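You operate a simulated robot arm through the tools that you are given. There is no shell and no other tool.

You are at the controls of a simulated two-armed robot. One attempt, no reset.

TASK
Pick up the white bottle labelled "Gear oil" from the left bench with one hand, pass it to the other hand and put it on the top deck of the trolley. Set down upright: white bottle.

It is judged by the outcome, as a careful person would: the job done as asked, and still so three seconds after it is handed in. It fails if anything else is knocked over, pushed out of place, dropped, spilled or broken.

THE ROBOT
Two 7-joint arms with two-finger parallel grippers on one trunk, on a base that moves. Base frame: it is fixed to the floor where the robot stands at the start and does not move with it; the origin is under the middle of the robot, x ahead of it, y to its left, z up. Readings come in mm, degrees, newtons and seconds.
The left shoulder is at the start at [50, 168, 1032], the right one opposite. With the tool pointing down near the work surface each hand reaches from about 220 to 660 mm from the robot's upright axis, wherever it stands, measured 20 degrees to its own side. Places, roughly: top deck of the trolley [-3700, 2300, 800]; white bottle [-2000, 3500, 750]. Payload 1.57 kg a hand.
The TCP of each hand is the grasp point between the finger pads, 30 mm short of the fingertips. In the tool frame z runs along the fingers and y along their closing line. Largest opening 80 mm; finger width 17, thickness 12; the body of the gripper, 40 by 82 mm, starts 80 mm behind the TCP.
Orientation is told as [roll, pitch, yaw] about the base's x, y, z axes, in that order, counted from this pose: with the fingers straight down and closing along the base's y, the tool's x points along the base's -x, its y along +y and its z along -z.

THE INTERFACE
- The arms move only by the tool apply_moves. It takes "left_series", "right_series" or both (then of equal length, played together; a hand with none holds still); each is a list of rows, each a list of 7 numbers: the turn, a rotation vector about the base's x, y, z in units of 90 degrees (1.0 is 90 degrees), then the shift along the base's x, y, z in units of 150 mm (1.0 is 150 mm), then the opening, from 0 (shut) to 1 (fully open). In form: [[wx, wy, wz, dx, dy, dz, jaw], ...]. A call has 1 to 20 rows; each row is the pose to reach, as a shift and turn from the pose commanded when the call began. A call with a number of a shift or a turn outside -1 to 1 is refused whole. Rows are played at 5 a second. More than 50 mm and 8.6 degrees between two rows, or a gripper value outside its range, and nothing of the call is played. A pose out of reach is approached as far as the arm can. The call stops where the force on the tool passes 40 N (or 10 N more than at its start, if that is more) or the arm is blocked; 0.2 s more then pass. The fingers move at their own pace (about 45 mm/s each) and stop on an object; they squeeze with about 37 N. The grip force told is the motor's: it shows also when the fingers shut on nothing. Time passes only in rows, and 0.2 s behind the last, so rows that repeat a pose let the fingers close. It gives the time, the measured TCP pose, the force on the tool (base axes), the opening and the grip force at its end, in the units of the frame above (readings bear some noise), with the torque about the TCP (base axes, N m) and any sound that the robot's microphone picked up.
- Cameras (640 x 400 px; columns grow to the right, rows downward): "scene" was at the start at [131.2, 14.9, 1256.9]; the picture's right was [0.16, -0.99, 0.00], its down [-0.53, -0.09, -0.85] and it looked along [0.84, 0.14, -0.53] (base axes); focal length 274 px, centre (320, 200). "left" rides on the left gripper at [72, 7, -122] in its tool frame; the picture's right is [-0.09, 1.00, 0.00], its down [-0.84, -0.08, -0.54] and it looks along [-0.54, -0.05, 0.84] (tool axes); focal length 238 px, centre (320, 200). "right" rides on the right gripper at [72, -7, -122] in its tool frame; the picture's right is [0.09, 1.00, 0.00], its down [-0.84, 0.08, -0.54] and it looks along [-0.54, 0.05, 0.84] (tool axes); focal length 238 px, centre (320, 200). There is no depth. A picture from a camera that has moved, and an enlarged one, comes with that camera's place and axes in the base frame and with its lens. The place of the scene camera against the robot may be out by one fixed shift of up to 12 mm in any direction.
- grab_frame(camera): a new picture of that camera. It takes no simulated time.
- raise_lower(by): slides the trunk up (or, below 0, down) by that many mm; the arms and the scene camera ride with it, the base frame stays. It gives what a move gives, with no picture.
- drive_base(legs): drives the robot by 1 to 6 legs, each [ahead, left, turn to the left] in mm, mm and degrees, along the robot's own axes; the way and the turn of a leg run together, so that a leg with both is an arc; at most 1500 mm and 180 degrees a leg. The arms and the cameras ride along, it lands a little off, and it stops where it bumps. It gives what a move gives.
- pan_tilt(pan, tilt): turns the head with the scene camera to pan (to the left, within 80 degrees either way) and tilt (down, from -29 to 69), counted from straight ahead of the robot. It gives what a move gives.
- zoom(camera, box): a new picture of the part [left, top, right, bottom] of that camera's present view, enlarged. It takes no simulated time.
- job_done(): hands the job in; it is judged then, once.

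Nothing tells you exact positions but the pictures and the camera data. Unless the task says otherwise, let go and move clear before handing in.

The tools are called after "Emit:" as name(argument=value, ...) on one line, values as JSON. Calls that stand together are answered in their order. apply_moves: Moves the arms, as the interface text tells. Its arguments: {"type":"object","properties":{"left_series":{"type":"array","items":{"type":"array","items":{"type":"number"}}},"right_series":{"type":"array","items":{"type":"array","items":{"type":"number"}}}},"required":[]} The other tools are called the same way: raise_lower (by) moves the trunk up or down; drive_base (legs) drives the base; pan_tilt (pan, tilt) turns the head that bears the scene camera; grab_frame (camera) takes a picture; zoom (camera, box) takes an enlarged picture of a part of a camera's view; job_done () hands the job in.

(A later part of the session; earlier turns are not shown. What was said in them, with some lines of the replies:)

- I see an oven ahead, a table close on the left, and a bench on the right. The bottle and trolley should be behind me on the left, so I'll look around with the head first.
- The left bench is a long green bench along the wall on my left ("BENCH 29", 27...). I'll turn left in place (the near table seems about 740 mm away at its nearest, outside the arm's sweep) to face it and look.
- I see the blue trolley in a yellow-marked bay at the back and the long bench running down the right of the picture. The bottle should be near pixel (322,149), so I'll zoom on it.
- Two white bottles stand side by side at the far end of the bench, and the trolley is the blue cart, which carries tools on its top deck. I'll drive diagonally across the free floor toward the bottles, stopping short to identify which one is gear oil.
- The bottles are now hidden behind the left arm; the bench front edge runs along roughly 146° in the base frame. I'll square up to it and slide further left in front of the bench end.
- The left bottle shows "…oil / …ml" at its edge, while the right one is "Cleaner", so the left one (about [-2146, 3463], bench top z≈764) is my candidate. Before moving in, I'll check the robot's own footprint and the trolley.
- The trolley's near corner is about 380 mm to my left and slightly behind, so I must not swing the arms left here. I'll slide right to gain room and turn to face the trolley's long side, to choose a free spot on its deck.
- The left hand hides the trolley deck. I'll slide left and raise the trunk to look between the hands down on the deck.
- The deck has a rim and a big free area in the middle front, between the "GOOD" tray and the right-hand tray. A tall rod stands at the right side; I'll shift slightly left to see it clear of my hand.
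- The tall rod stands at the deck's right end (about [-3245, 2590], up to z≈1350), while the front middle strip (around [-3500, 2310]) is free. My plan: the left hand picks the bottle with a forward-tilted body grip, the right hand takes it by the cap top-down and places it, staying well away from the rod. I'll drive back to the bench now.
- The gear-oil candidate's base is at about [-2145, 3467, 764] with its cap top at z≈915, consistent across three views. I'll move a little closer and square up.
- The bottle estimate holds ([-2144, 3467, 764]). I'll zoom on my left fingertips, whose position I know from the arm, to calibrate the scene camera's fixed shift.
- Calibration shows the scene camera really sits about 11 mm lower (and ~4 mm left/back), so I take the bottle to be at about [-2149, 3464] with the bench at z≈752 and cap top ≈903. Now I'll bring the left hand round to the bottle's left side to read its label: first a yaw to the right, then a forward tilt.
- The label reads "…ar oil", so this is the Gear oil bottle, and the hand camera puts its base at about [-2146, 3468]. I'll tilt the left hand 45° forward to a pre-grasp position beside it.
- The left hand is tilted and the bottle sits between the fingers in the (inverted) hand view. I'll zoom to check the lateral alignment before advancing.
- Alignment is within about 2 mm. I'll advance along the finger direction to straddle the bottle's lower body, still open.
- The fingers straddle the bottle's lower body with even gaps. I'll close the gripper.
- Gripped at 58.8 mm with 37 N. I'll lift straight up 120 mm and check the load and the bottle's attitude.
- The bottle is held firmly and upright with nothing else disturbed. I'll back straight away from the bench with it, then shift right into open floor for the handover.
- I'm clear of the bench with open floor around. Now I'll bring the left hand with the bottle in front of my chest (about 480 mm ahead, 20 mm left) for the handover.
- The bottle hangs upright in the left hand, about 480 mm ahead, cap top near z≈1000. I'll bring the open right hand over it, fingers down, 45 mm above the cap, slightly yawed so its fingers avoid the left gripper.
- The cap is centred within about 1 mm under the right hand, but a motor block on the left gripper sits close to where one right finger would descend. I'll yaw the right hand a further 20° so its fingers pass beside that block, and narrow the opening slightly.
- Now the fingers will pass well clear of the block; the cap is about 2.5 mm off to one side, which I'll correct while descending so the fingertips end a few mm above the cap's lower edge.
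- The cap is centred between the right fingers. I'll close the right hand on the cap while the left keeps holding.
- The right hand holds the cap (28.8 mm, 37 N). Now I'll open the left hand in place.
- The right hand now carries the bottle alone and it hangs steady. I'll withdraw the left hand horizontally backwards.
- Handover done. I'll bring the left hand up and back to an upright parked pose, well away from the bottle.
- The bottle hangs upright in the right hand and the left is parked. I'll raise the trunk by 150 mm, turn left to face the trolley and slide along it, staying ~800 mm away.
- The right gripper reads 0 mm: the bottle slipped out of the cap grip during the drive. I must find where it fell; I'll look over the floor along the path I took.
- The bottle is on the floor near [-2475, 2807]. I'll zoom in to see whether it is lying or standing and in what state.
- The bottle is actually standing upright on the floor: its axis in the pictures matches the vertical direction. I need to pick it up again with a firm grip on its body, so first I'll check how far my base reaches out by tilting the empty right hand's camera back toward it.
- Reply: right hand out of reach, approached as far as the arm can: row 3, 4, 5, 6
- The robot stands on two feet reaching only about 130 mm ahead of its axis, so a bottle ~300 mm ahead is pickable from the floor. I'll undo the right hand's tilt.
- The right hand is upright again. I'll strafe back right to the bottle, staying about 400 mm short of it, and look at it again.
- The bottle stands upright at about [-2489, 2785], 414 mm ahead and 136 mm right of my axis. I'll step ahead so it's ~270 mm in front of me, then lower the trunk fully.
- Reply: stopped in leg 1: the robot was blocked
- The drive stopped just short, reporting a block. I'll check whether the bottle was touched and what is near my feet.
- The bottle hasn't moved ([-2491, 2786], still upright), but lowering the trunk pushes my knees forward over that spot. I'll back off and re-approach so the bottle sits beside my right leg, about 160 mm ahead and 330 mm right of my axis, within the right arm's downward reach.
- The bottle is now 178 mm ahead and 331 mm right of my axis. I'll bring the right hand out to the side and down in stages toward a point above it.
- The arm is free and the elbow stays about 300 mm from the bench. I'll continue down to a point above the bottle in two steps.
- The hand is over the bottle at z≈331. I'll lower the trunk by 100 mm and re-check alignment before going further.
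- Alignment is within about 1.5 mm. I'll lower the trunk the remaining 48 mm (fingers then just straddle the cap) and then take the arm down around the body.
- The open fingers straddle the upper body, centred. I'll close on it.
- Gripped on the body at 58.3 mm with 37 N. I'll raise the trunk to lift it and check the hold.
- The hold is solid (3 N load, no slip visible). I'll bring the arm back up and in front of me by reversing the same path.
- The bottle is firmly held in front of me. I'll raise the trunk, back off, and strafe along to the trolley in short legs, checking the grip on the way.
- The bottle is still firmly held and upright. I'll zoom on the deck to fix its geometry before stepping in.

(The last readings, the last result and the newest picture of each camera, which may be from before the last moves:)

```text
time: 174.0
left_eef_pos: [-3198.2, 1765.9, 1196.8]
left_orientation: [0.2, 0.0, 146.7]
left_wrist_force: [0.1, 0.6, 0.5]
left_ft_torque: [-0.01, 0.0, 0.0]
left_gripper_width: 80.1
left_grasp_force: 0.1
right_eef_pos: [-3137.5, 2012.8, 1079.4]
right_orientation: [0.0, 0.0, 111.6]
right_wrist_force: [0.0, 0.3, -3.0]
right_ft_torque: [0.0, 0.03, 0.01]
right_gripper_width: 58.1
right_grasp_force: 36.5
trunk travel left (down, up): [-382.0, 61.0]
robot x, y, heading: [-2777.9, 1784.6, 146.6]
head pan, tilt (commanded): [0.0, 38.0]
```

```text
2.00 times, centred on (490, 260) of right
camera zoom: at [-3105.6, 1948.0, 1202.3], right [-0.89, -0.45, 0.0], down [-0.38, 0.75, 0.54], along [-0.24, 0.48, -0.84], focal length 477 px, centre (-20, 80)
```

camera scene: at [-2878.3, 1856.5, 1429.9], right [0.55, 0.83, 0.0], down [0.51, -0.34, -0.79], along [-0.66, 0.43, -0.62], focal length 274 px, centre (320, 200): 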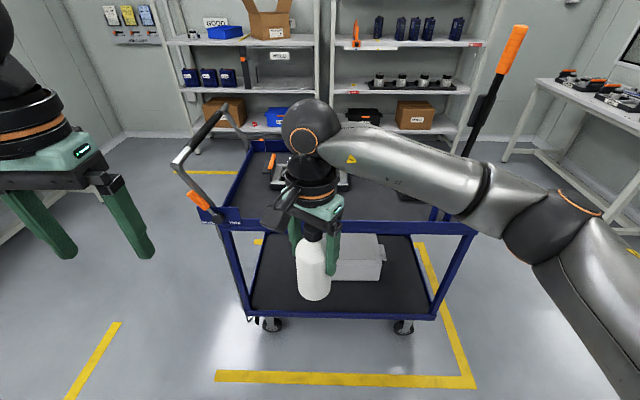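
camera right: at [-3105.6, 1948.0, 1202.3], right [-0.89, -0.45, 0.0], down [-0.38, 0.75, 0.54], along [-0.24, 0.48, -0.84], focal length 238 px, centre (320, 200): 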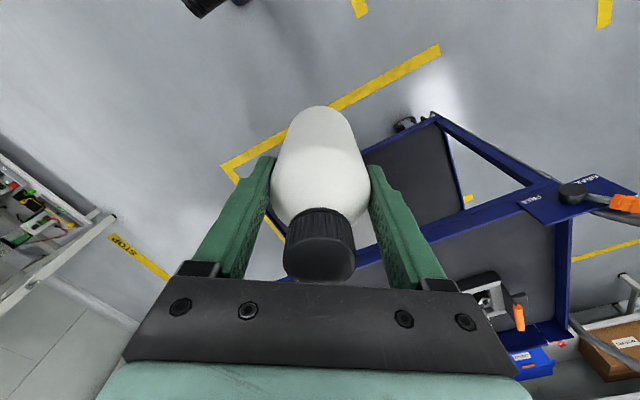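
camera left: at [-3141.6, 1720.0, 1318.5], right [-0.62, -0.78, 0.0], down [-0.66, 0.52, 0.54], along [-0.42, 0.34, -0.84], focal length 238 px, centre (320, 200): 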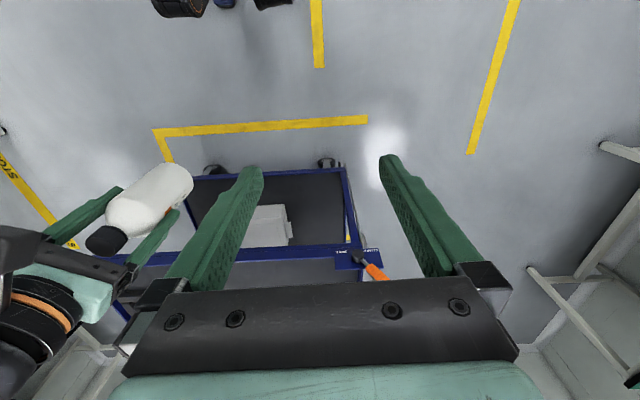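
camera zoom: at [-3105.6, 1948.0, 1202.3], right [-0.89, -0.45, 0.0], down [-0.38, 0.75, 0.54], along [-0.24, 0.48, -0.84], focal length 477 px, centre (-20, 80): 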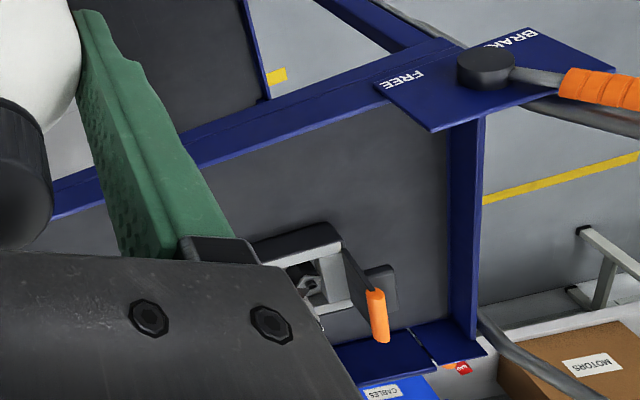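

The deck geometry is clear: front rim about 755 mm ahead of me, tray further back with handles up to z≈916, and the brake lever at the left corner to avoid. With the bottle's base at z≈981 I can step in over the rim; I'll drive 360 mm ahead in two legs.

Emit:
drive_base(legs=[[180, 0, 0]])

Emit:
drive_base(legs=[[180, 0, 0]])

Emit:
pan_tilt(pan=0, tilt=50)

Emit:
grab_frame(camera="scene")

Emit:
grab_frame(camera="right")

Emit:
grab_frame(camera="left")

```text
time: 175.5
left_eef_pos: [-3350.0, 1865.9, 1196.7]
left_orientation: [0.1, 0.2, 146.8]
left_wrist_force: [0.3, -0.3, -1.1]
left_ft_torque: [-0.05, -0.02, -0.02]
left_gripper_width: 79.9
left_grasp_force: 0.0
right_eef_pos: [-3287.8, 2111.5, 1078.7]
right_orientation: [-0.1, 0.1, 111.7]
right_wrist_force: [-0.4, -0.4, -2.3]
right_ft_torque: [-0.02, 0.01, -0.01]
right_gripper_width: 57.9
right_grasp_force: 37.2
trunk travel left (down, up): [-382.0, 61.0]
robot x, y, heading: [-2928.3, 1887.6, 146.7]
head pan, tilt (commanded): [0.0, 38.0]
```

```text
time: 177.0
left_eef_pos: [-3499.7, 1963.9, 1196.6]
left_orientation: [0.0, 0.1, 146.9]
left_wrist_force: [0.1, 0.4, 0.3]
left_ft_torque: [0.0, 0.0, 0.02]
left_gripper_width: 80.0
left_grasp_force: 0.0
right_eef_pos: [-3438.4, 2209.0, 1078.6]
right_orientation: [-0.1, 0.2, 111.8]
right_wrist_force: [-0.4, -0.5, -2.7]
right_ft_torque: [-0.01, 0.01, -0.01]
right_gripper_width: 58.0
right_grasp_force: 36.9
trunk travel left (down, up): [-382.0, 61.0]
robot x, y, heading: [-3076.7, 1981.7, 146.5]
head pan, tilt (commanded): [0.0, 38.0]
```

```text
time: 177.7
left_eef_pos: [-3497.8, 1964.3, 1196.5]
left_orientation: [0.1, 0.0, 146.9]
left_wrist_force: [-0.2, 0.2, 0.0]
left_ft_torque: [-0.02, -0.01, -0.04]
left_gripper_width: 79.9
left_grasp_force: 0.1
right_eef_pos: [-3438.7, 2208.4, 1079.1]
right_orientation: [0.0, 0.0, 111.7]
right_wrist_force: [-0.5, 0.2, -2.7]
right_ft_torque: [-0.01, 0.01, 0.02]
right_gripper_width: 57.8
right_grasp_force: 36.3
trunk travel left (down, up): [-382.0, 61.0]
robot x, y, heading: [-3076.1, 1982.5, 146.8]
head pan, tilt (commanded): [0.0, 50.0]
```

```text
taken
camera scene: at [-3171.4, 2048.9, 1412.8], right [0.55, 0.84, 0.0], down [0.64, -0.42, -0.64], along [-0.54, 0.35, -0.77], focal length 274 px, centre (320, 200)
```

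scene: 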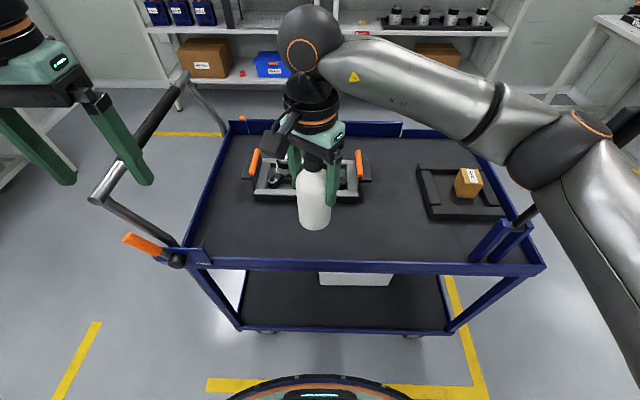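

```text
taken
camera right: at [-3406.4, 2145.2, 1202.3], right [-0.89, -0.45, 0.0], down [-0.38, 0.75, 0.54], along [-0.25, 0.48, -0.84], focal length 238 px, centre (320, 200)
```

right: 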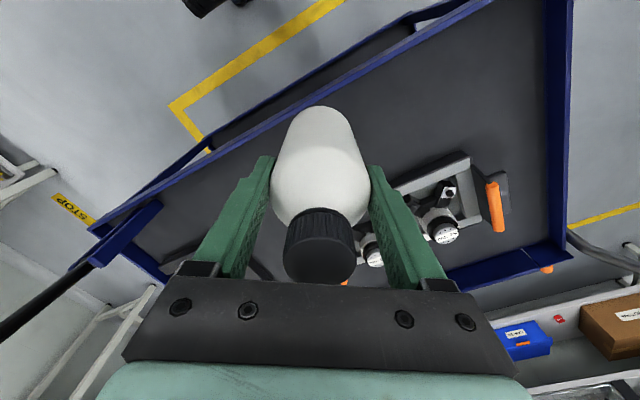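

```text
taken
camera left: at [-3442.2, 1917.2, 1318.5], right [-0.62, -0.78, 0.0], down [-0.66, 0.52, 0.54], along [-0.42, 0.34, -0.84], focal length 238 px, centre (320, 200)
```

left: 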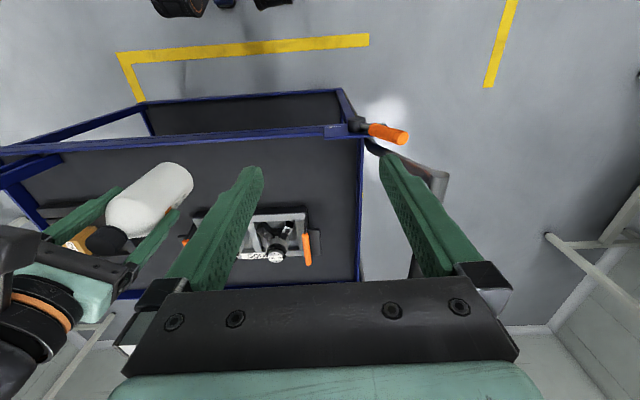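

I'm over the deck with the bottle. I'll zoom to measure the deck height from a corner visible in two cameras before lowering.

Emit:
zoom(camera="scene", box=[180, 110, 380, 280])

Emit:
zoom(camera="right", box=[420, 130, 600, 290])

Emit:
zoom(camera="left", box=[200, 90, 400, 300])

```text
2.35 times, centred on (280, 195) of scene
camera zoom: at [-3171.4, 2048.9, 1412.8], right [0.55, 0.84, 0.0], down [0.64, -0.42, -0.64], along [-0.54, 0.35, -0.77], focal length 644 px, centre (414, 212)
```

zoom: 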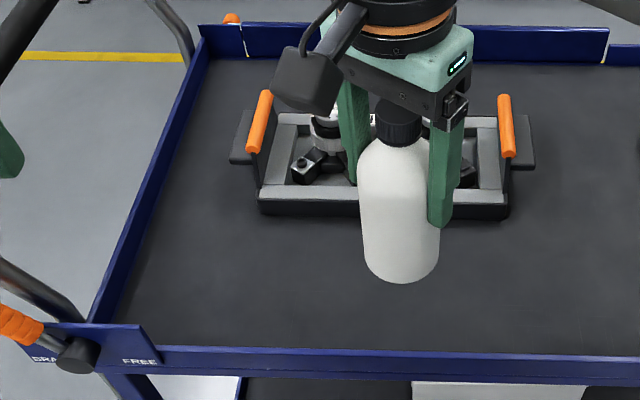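

```text
2.50 times, centred on (510, 210) of right
camera zoom: at [-3406.4, 2145.2, 1202.3], right [-0.89, -0.45, 0.0], down [-0.38, 0.75, 0.54], along [-0.25, 0.48, -0.84], focal length 596 px, centre (-155, 175)
```

zoom: 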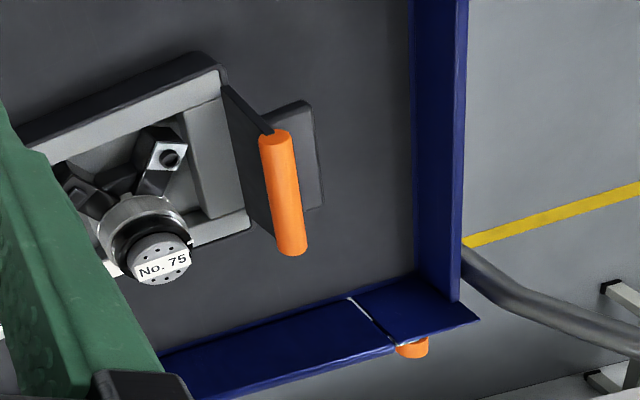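

```text
1.90 times, centred on (300, 195) of left
camera zoom: at [-3442.2, 1917.2, 1318.5], right [-0.62, -0.78, 0.0], down [-0.66, 0.52, 0.54], along [-0.42, 0.34, -0.84], focal length 454 px, centre (358, 210)
```

zoom: 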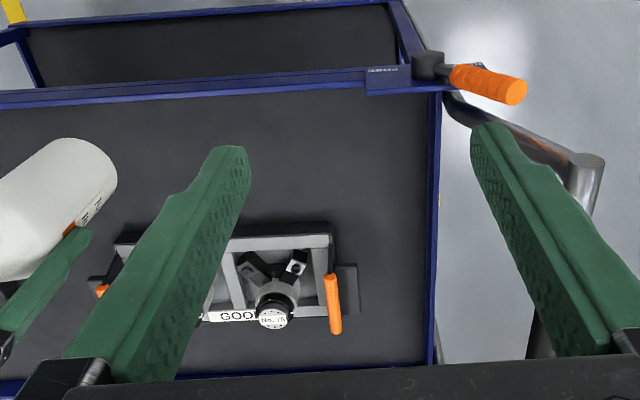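

The front rim is about 419 mm ahead of my axis and the tray front about 624 mm, so the bottle should go down midway, at ~522 mm ahead. I'll extend the arm 95 mm forward at the present height first.

Emit:
apply_moves(right_series=[[0, 0, 0, -0.1058, 0.0696, 0, 0], [0, 0, 0, -0.2116, 0.1392, 0, 0], [0, 0, 0, -0.3174, 0.2088, 0, 0], [0, 0, 0, -0.4232, 0.2784, 0, 0], [0, 0, 0, -0.529, 0.348, 0, 0], [0, 0, 0, -0.529, 0.348, 0, 0]])

Emit:
grab_frame(camera="scene")

Emit:
grab_frame(camera="right")

Emit:
grab_frame(camera="left")

```text
time: 179.1
left_eef_pos: [-3499.2, 1963.3, 1196.7]
left_orientation: [0.1, 0.1, 146.7]
left_wrist_force: [0.1, 0.2, -0.2]
left_ft_torque: [0.02, -0.06, -0.02]
left_gripper_width: 80.4
left_grasp_force: 0.0
right_eef_pos: [-3518.6, 2261.1, 1079.0]
right_orientation: [0.0, 0.1, 111.9]
right_wrist_force: [0.0, 0.8, -2.7]
right_ft_torque: [-0.01, -0.02, -0.05]
right_gripper_width: 58.2
right_grasp_force: 37.1
trunk travel left (down, up): [-382.0, 61.0]
robot x, y, heading: [-3075.5, 1987.0, 146.8]
head pan, tilt (commanded): [0.0, 50.0]
```

```text
taken
camera scene: at [-3171.3, 2049.0, 1412.7], right [0.55, 0.84, 0.0], down [0.64, -0.42, -0.64], along [-0.54, 0.35, -0.77], focal length 274 px, centre (320, 200)
```

scene: 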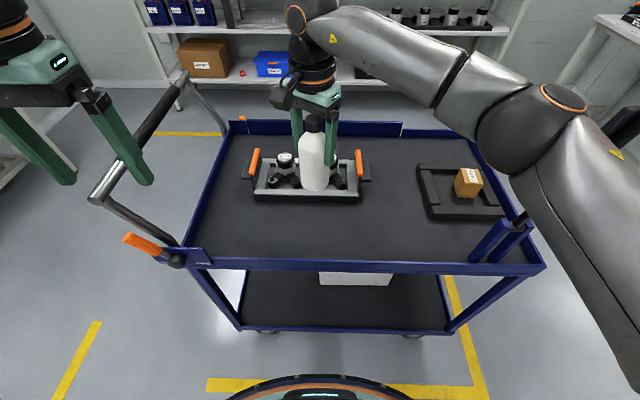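

```text
taken
camera right: at [-3486.8, 2197.1, 1202.6], right [-0.89, -0.45, 0.0], down [-0.38, 0.75, 0.54], along [-0.25, 0.48, -0.84], focal length 238 px, centre (320, 200)
```

right: 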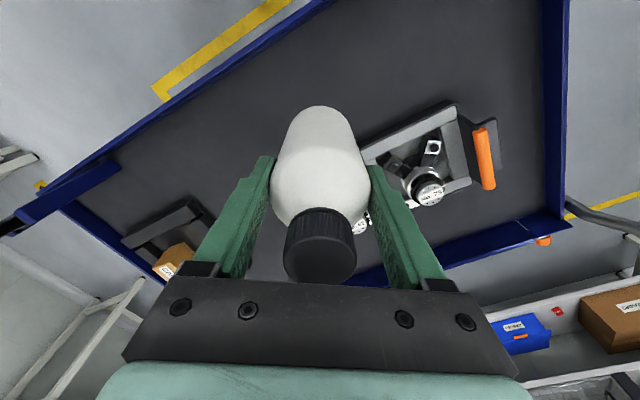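

```text
taken
camera left: at [-3442.2, 1917.3, 1318.6], right [-0.62, -0.78, 0.0], down [-0.66, 0.52, 0.54], along [-0.42, 0.34, -0.84], focal length 238 px, centre (320, 200)
```

left: 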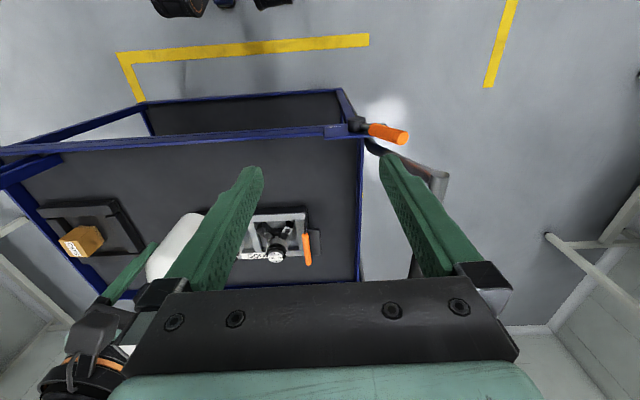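

Projecting straight down, the bottle will land on bare mat between rim and tray. I'll lower 150 mm first, still about 45 mm above the deck, and check.

Emit:
apply_moves(right_series=[[0, 0, 0, 0, 0, -0.15, 0], [0, 0, 0, 0, 0, -0.33, 0], [0, 0, 0, 0, 0, -0.52, 0], [0, 0, 0, 0, 0, -0.7, 0], [0, 0, 0, 0, 0, -0.86, 0], [0, 0, 0, 0, 0, -0.95, 0], [0, 0, 0, 0, 0, -0.95, 0]])

Emit:
zoom(camera="scene", box=[200, 110, 420, 290])

Emit:
grab_frame(camera="right")

Emit:
grab_frame(camera="left")

```text
time: 180.7
left_eef_pos: [-3499.2, 1963.8, 1196.8]
left_orientation: [0.0, -0.1, 146.8]
left_wrist_force: [-0.3, 0.4, 0.4]
left_ft_torque: [0.02, -0.01, 0.0]
left_gripper_width: 80.0
left_grasp_force: 0.1
right_eef_pos: [-3516.2, 2261.7, 934.8]
right_orientation: [-0.1, 0.0, 111.7]
right_wrist_force: [-0.7, 0.0, -3.3]
right_ft_torque: [0.02, -0.01, 0.01]
right_gripper_width: 58.0
right_grasp_force: 36.6
trunk travel left (down, up): [-382.0, 61.0]
robot x, y, heading: [-3076.3, 1986.4, 146.9]
head pan, tilt (commanded): [0.0, 50.0]
```

```text
2.22 times, centred on (310, 200) of scene
camera zoom: at [-3171.5, 2048.9, 1412.7], right [0.55, 0.84, 0.0], down [0.64, -0.42, -0.64], along [-0.54, 0.35, -0.77], focal length 608 px, centre (342, 200)
```

zoom: 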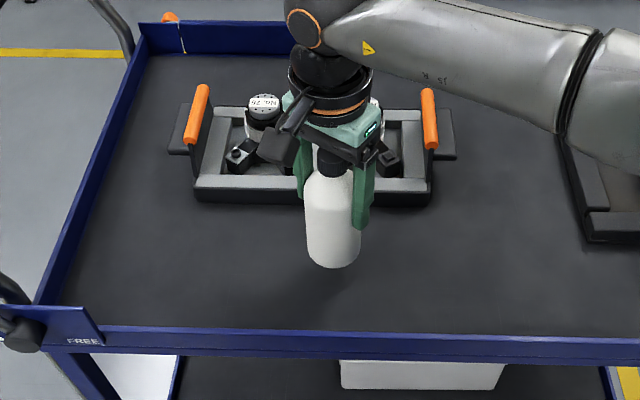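

```text
taken
camera right: at [-3485.0, 2197.5, 1058.7], right [-0.89, -0.45, 0.0], down [-0.38, 0.75, 0.54], along [-0.25, 0.48, -0.84], focal length 238 px, centre (320, 200)
```

right: 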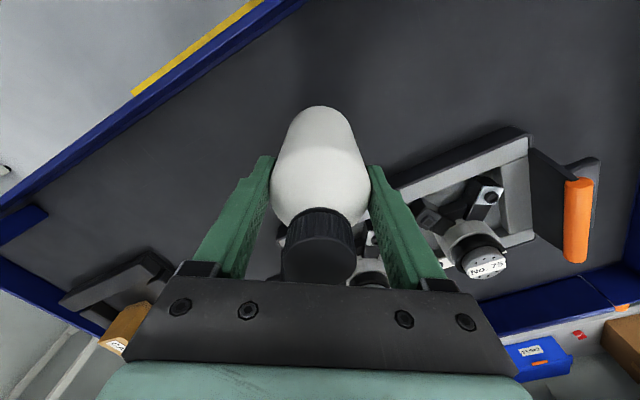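

```text
taken
camera left: at [-3442.3, 1917.2, 1318.5], right [-0.62, -0.78, 0.0], down [-0.66, 0.52, 0.54], along [-0.42, 0.34, -0.84], focal length 238 px, centre (320, 200)
```

left: 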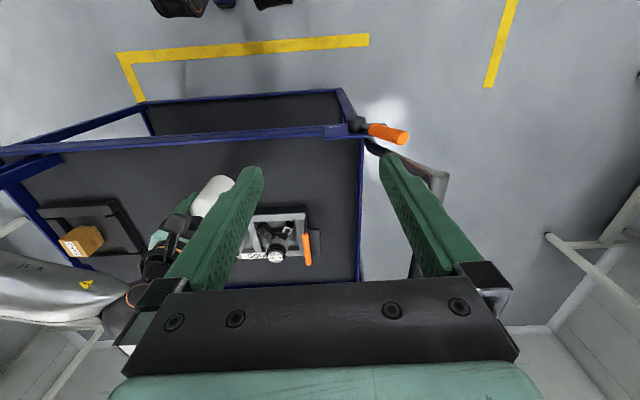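

The bottle hangs over the clear strip, its base around z≈837. I'll lower another 25 mm, then continue in small steps watching the force.

Emit:
apply_moves(right_series=[[0, 0, 0, 0, 0, -0.05, 0], [0, 0, 0, 0, 0, -0.1, 0], [0, 0, 0, 0, 0, -0.14, 0], [0, 0, 0, 0, 0, -0.165, 0], [0, 0, 0, 0, 0, -0.165, 0]])

Emit:
zoom(camera="scene", box=[260, 150, 380, 250])

```text
time: 181.9
left_eef_pos: [-3499.3, 1964.2, 1197.1]
left_orientation: [0.1, 0.0, 146.8]
left_wrist_force: [-0.1, -0.3, -0.5]
left_ft_torque: [0.0, 0.02, -0.02]
left_gripper_width: 80.0
left_grasp_force: 0.2
right_eef_pos: [-3517.3, 2260.8, 911.9]
right_orientation: [0.0, 0.0, 111.8]
right_wrist_force: [-0.9, -0.4, -2.1]
right_ft_torque: [0.01, 0.0, -0.03]
right_gripper_width: 58.4
right_grasp_force: 36.9
trunk travel left (down, up): [-382.0, 61.0]
robot x, y, heading: [-3077.1, 1985.4, 146.7]
head pan, tilt (commanded): [0.0, 50.0]
```

```text
4.00 times, centred on (320, 200) of scene
camera zoom: at [-3171.5, 2048.9, 1412.7], right [0.55, 0.84, 0.0], down [0.64, -0.42, -0.64], along [-0.54, 0.35, -0.77], focal length 1095 px, centre (320, 200)
```

zoom: 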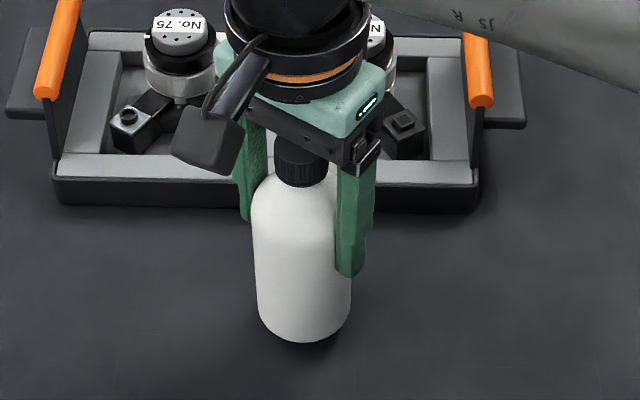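

Emit:
apply_moves(right_series=[[0, 0, 0, 0, 0, -0.02, 0], [0, 0, 0, 0, 0, -0.04, 0], [0, 0, 0, 0, 0, -0.053, 0], [0, 0, 0, 0, 0, -0.053, 0]])

Emit:
zoom(camera="scene", box=[260, 150, 380, 250])

```text
time: 182.9
left_eef_pos: [-3499.7, 1963.3, 1197.9]
left_orientation: [0.1, 0.0, 146.8]
left_wrist_force: [-0.4, 0.4, 0.1]
left_ft_torque: [-0.02, 0.02, 0.0]
left_gripper_width: 80.2
left_grasp_force: 0.1
right_eef_pos: [-3516.4, 2260.5, 903.1]
right_orientation: [0.1, 0.0, 111.8]
right_wrist_force: [0.6, -0.4, -2.6]
right_ft_torque: [0.02, 0.0, -0.01]
right_gripper_width: 58.1
right_grasp_force: 37.1
trunk travel left (down, up): [-382.0, 61.0]
robot x, y, heading: [-3075.7, 1985.6, 146.5]
head pan, tilt (commanded): [0.0, 50.0]
```

```text
4.00 times, centred on (320, 200) of scene
camera zoom: at [-3171.5, 2048.9, 1412.7], right [0.55, 0.84, 0.0], down [0.64, -0.42, -0.64], along [-0.54, 0.35, -0.77], focal length 1095 px, centre (320, 200)
```

zoom: 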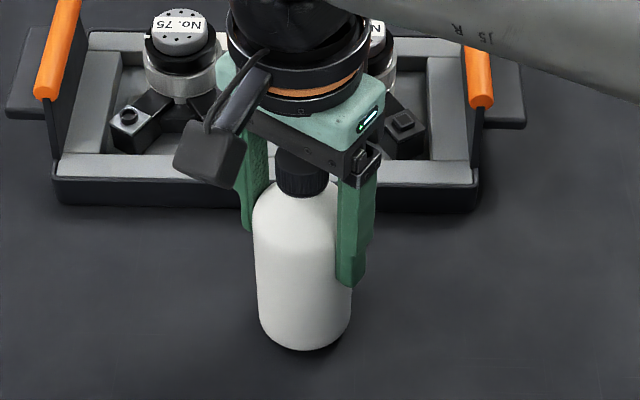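

Emit:
apply_moves(right_series=[[0, 0, 0, 0, 0, -0.013, 0], [0, 0, 0, 0, 0, -0.027, 0], [0, 0, 0, 0, 0, -0.04, 0], [0, 0, 0, 0, 0, -0.04, 0]])

Emit:
zoom(camera="scene", box=[260, 150, 380, 250])

```text
time: 183.9
left_eef_pos: [-3498.8, 1962.6, 1198.2]
left_orientation: [0.1, 0.0, 146.9]
left_wrist_force: [-0.5, 0.5, -0.1]
left_ft_torque: [0.01, 0.04, 0.01]
left_gripper_width: 80.0
left_grasp_force: 0.2
right_eef_pos: [-3517.0, 2260.7, 898.1]
right_orientation: [0.0, -0.1, 111.8]
right_wrist_force: [0.8, 1.4, 4.7]
right_ft_torque: [0.22, -0.16, -0.01]
right_gripper_width: 58.0
right_grasp_force: 36.9
trunk travel left (down, up): [-382.0, 61.0]
robot x, y, heading: [-3074.8, 1981.1, 146.9]
head pan, tilt (commanded): [0.0, 50.0]
```

```text
4.00 times, centred on (320, 200) of scene
camera zoom: at [-3170.7, 2048.5, 1412.9], right [0.55, 0.84, 0.0], down [0.64, -0.42, -0.64], along [-0.54, 0.35, -0.77], focal length 1095 px, centre (320, 200)
```

zoom: 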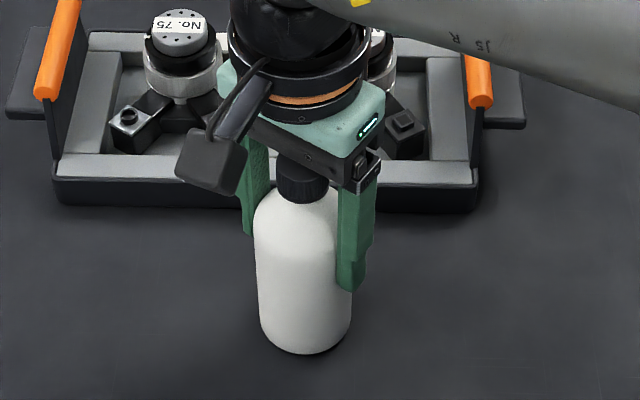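

The force changed from −2.6 to +4.7 N: the bottle is on the deck (z≈800). I'll open the right hand gently in place.

Emit:
apply_moves(right_series=[[0, 0, 0, 0, 0, 0, 0.74], [0, 0, 0, 0, 0, 0, 0.78], [0, 0, 0, 0, 0, 0, 0.84], [0, 0, 0, 0, 0, 0, 0.92], [0, 0, 0, 0, 0, 0, 1], [0, 0, 0, 0, 0, 0, 1]])

Emit:
zoom(camera="scene", box=[260, 150, 380, 250])

Emit:
grab_frame(camera="right")

```text
time: 185.3
left_eef_pos: [-3498.8, 1963.2, 1196.3]
left_orientation: [0.1, 0.0, 146.8]
left_wrist_force: [-0.3, 0.6, -0.2]
left_ft_torque: [0.0, 0.01, 0.05]
left_gripper_width: 80.1
left_grasp_force: 0.0
right_eef_pos: [-3516.1, 2259.2, 897.3]
right_orientation: [0.0, -0.1, 111.7]
right_wrist_force: [-0.4, -0.1, 0.2]
right_ft_torque: [-0.02, 0.03, 0.01]
right_gripper_width: 80.0
right_grasp_force: 0.1
trunk travel left (down, up): [-382.0, 61.0]
robot x, y, heading: [-3074.8, 1986.6, 146.8]
head pan, tilt (commanded): [0.0, 50.0]
```

```text
4.00 times, centred on (320, 200) of scene
camera zoom: at [-3171.3, 2048.8, 1412.7], right [0.55, 0.84, 0.0], down [0.64, -0.42, -0.64], along [-0.54, 0.35, -0.77], focal length 1095 px, centre (320, 200)
```

zoom: 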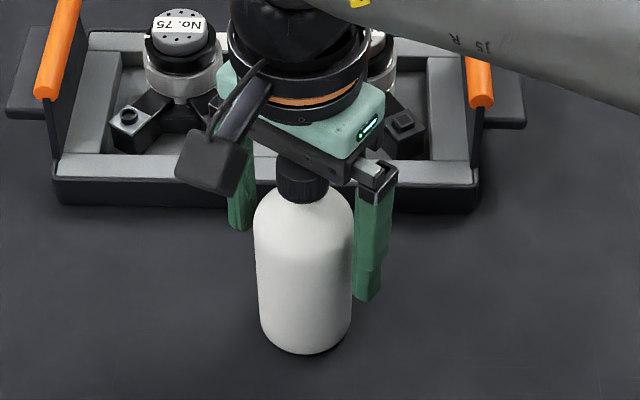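

```text
taken
camera right: at [-3485.4, 2197.3, 1020.9], right [-0.89, -0.45, 0.0], down [-0.38, 0.75, 0.54], along [-0.25, 0.48, -0.84], focal length 238 px, centre (320, 200)
```

right: 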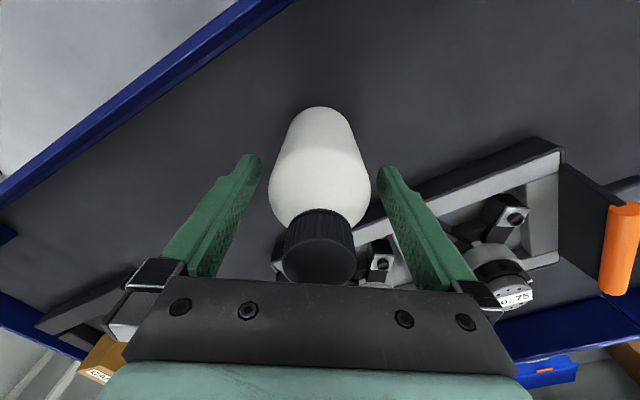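

The bottle stands free between the open fingers with gaps on both sides. I'll raise the hand straight up.

Emit:
apply_moves(right_series=[[0, 0, 0, 0, 0, 0.07, 1], [0, 0, 0, 0, 0, 0.16, 1], [0, 0, 0, 0, 0, 0.3, 1], [0, 0, 0, 0, 0, 0.46, 1], [0, 0, 0, 0, 0, 0.64, 1], [0, 0, 0, 0, 0, 0.82, 1], [0, 0, 0, 0, 0, 1.0, 1]])

Emit:
grab_frame(camera="scene")

Emit:
grab_frame(camera="right")

```text
time: 186.9
left_eef_pos: [-3498.6, 1963.8, 1196.9]
left_orientation: [0.2, 0.1, 146.8]
left_wrist_force: [-0.6, 1.1, -0.1]
left_ft_torque: [-0.01, 0.0, -0.03]
left_gripper_width: 79.8
left_grasp_force: 0.1
right_eef_pos: [-3515.7, 2262.6, 1047.6]
right_orientation: [0.0, 0.1, 111.7]
right_wrist_force: [-0.2, 0.4, 0.2]
right_ft_torque: [-0.01, 0.01, 0.03]
right_gripper_width: 80.0
right_grasp_force: 0.0
trunk travel left (down, up): [-382.0, 61.0]
robot x, y, heading: [-3074.6, 1983.6, 146.7]
head pan, tilt (commanded): [0.0, 50.0]
```

```text
taken
camera scene: at [-3171.1, 2048.6, 1412.7], right [0.55, 0.84, 0.0], down [0.64, -0.42, -0.64], along [-0.54, 0.35, -0.77], focal length 274 px, centre (320, 200)
```

scene: 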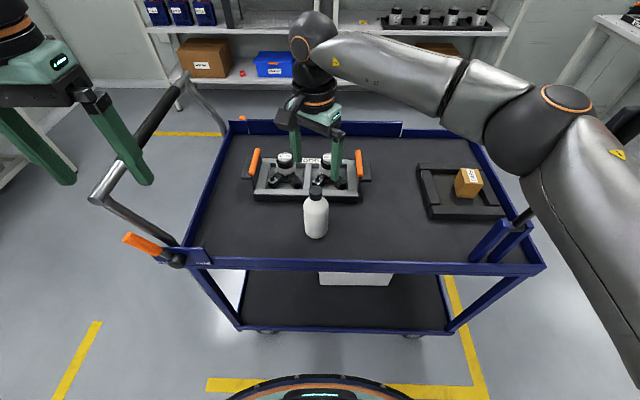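

```text
taken
camera right: at [-3484.3, 2198.5, 1170.5], right [-0.89, -0.45, 0.0], down [-0.38, 0.75, 0.54], along [-0.25, 0.48, -0.84], focal length 238 px, centre (320, 200)
```

right: 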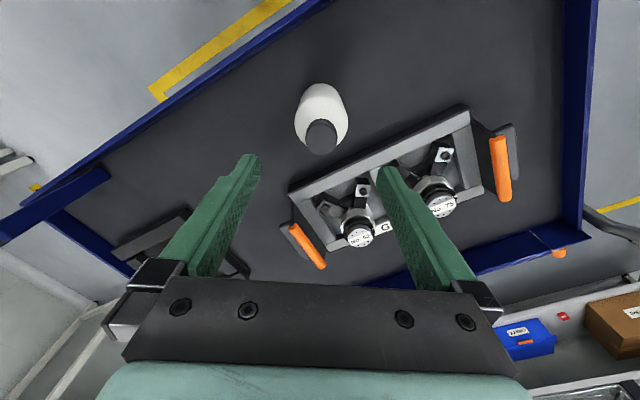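

The bottle stands upright on the deck, untouched by the rest. I'll back the robot away 300 mm with both hands high and take a last look.

Emit:
apply_moves(right_series=[[0, 0, 0, 0, 0, 0.15, 1], [0, 0, 0, 0, 0, 0.3, 1]])

Emit:
drive_base(legs=[[-300, 0, 0]])

Emit:
pan_tilt(pan=0, tilt=38)

Emit:
grab_frame(camera="scene")

Emit:
zoom(camera="scene", box=[200, 110, 440, 260])

Emit:
grab_frame(camera="left")

```text
time: 187.5
left_eef_pos: [-3499.0, 1962.9, 1196.7]
left_orientation: [0.1, 0.0, 146.8]
left_wrist_force: [-0.1, 0.9, 0.4]
left_ft_torque: [0.06, 0.02, 0.0]
left_gripper_width: 80.3
left_grasp_force: 0.1
right_eef_pos: [-3516.3, 2260.1, 1091.9]
right_orientation: [0.0, 0.0, 111.8]
right_wrist_force: [0.8, -0.4, -0.5]
right_ft_torque: [0.01, 0.02, -0.01]
right_gripper_width: 80.0
right_grasp_force: 0.1
trunk travel left (down, up): [-382.0, 61.0]
robot x, y, heading: [-3076.3, 1983.1, 146.6]
head pan, tilt (commanded): [0.0, 50.0]
```

```text
time: 189.6
left_eef_pos: [-3247.7, 1799.3, 1196.2]
left_orientation: [0.0, 0.0, 146.6]
left_wrist_force: [-0.3, 0.0, 0.1]
left_ft_torque: [0.0, 0.03, 0.0]
left_gripper_width: 80.1
left_grasp_force: 0.1
right_eef_pos: [-3264.1, 2097.1, 1091.7]
right_orientation: [0.0, 0.0, 111.5]
right_wrist_force: [-0.7, -0.7, -1.0]
right_ft_torque: [-0.02, 0.01, -0.02]
right_gripper_width: 80.1
right_grasp_force: 0.0
trunk travel left (down, up): [-382.0, 61.0]
robot x, y, heading: [-2826.0, 1820.2, 146.5]
head pan, tilt (commanded): [0.0, 50.0]
```

```text
time: 190.3
left_eef_pos: [-3248.9, 1799.4, 1197.5]
left_orientation: [0.1, 0.0, 146.6]
left_wrist_force: [-1.1, 0.3, 0.4]
left_ft_torque: [-0.01, 0.0, -0.01]
left_gripper_width: 80.1
left_grasp_force: 0.0
right_eef_pos: [-3262.7, 2097.2, 1091.8]
right_orientation: [-0.1, -0.1, 111.4]
right_wrist_force: [0.7, -0.3, 0.5]
right_ft_torque: [0.0, 0.0, -0.04]
right_gripper_width: 79.8
right_grasp_force: 0.2
trunk travel left (down, up): [-382.0, 61.0]
robot x, y, heading: [-2824.4, 1817.1, 146.6]
head pan, tilt (commanded): [0.0, 38.0]
```

```text
taken
camera scene: at [-2927.6, 1888.8, 1429.8], right [0.55, 0.83, 0.0], down [0.51, -0.34, -0.79], along [-0.66, 0.43, -0.62], focal length 274 px, centre (320, 200)
```

scene: 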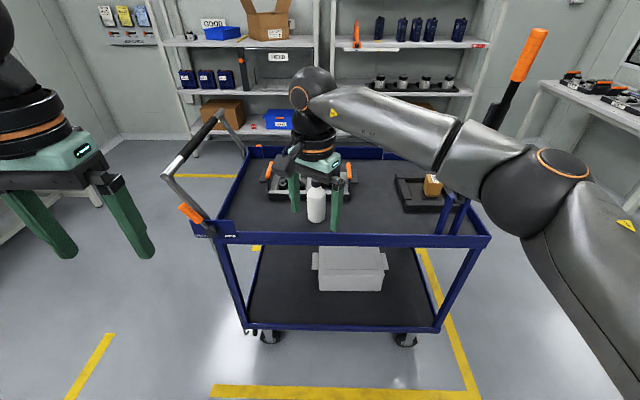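

```text
2.67 times, centred on (320, 185) of scene
camera zoom: at [-2927.6, 1888.8, 1429.8], right [0.55, 0.83, 0.0], down [0.51, -0.34, -0.79], along [-0.66, 0.43, -0.62], focal length 730 px, centre (320, 240)
```

zoom: 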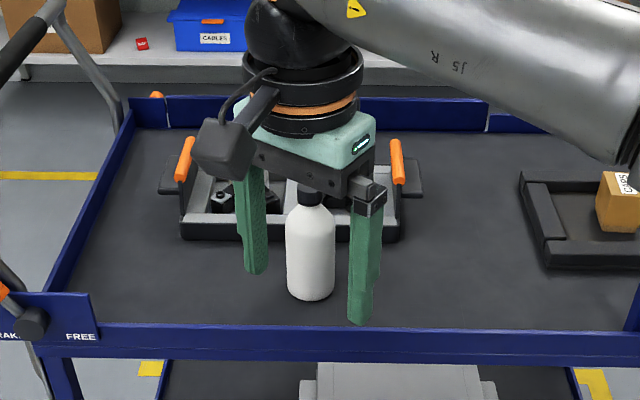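

```text
taken
camera left: at [-3191.2, 1752.9, 1318.5], right [-0.62, -0.78, 0.0], down [-0.66, 0.53, 0.54], along [-0.42, 0.34, -0.84], focal length 238 px, centre (320, 200)
```

left: 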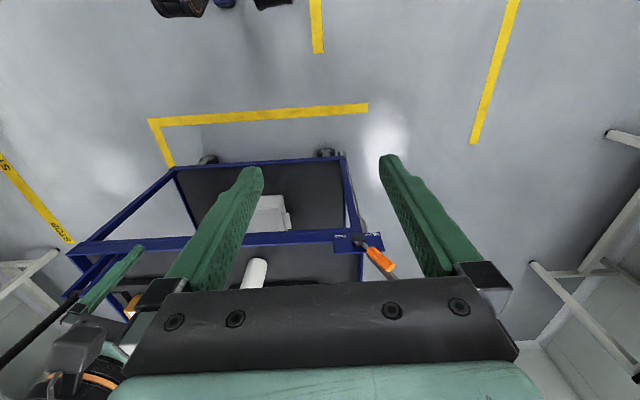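

The Gear oil bottle is standing upright on the trolley's top deck, in the clear strip between the front rim and the tray. Both hands are open and well clear, and I see nothing else on the deck or bench out of place. On the way over it slipped from the right hand's cap grip and fell to the floor. It was standing upright when I found it, and I picked it up again with the right hand for the placing. I'm handing the job in now.

Emit:
job_done()

```text
The job is handed in.
```

The Gear oil bottle is standing upright on the top deck of the trolley, between the front rim and the tray. Both hands let go and are clear, and I saw nothing else on the deck or bench out of place.

It was not a clean run, because the bottle was dropped on the way:

1. **Pick and pass:** The left hand took the bottle from the bench and passed it to the right hand, which gripped it by the cap.
2. **Drop:** The cap grip slipped while I drove to the trolley, and the bottle fell to the floor from about a metre up.
3. **Recovery:** I found it standing upright with no sign of a spill. I did not check it closely for damage.
4. **Placing:** The right hand picked it up off the floor by its body and set it on the deck. I did not repeat the pass between hands after the drop.

While I was lining up to pick it off the floor, one short drive reported the base was blocked close to the bottle. The bottle did not move.
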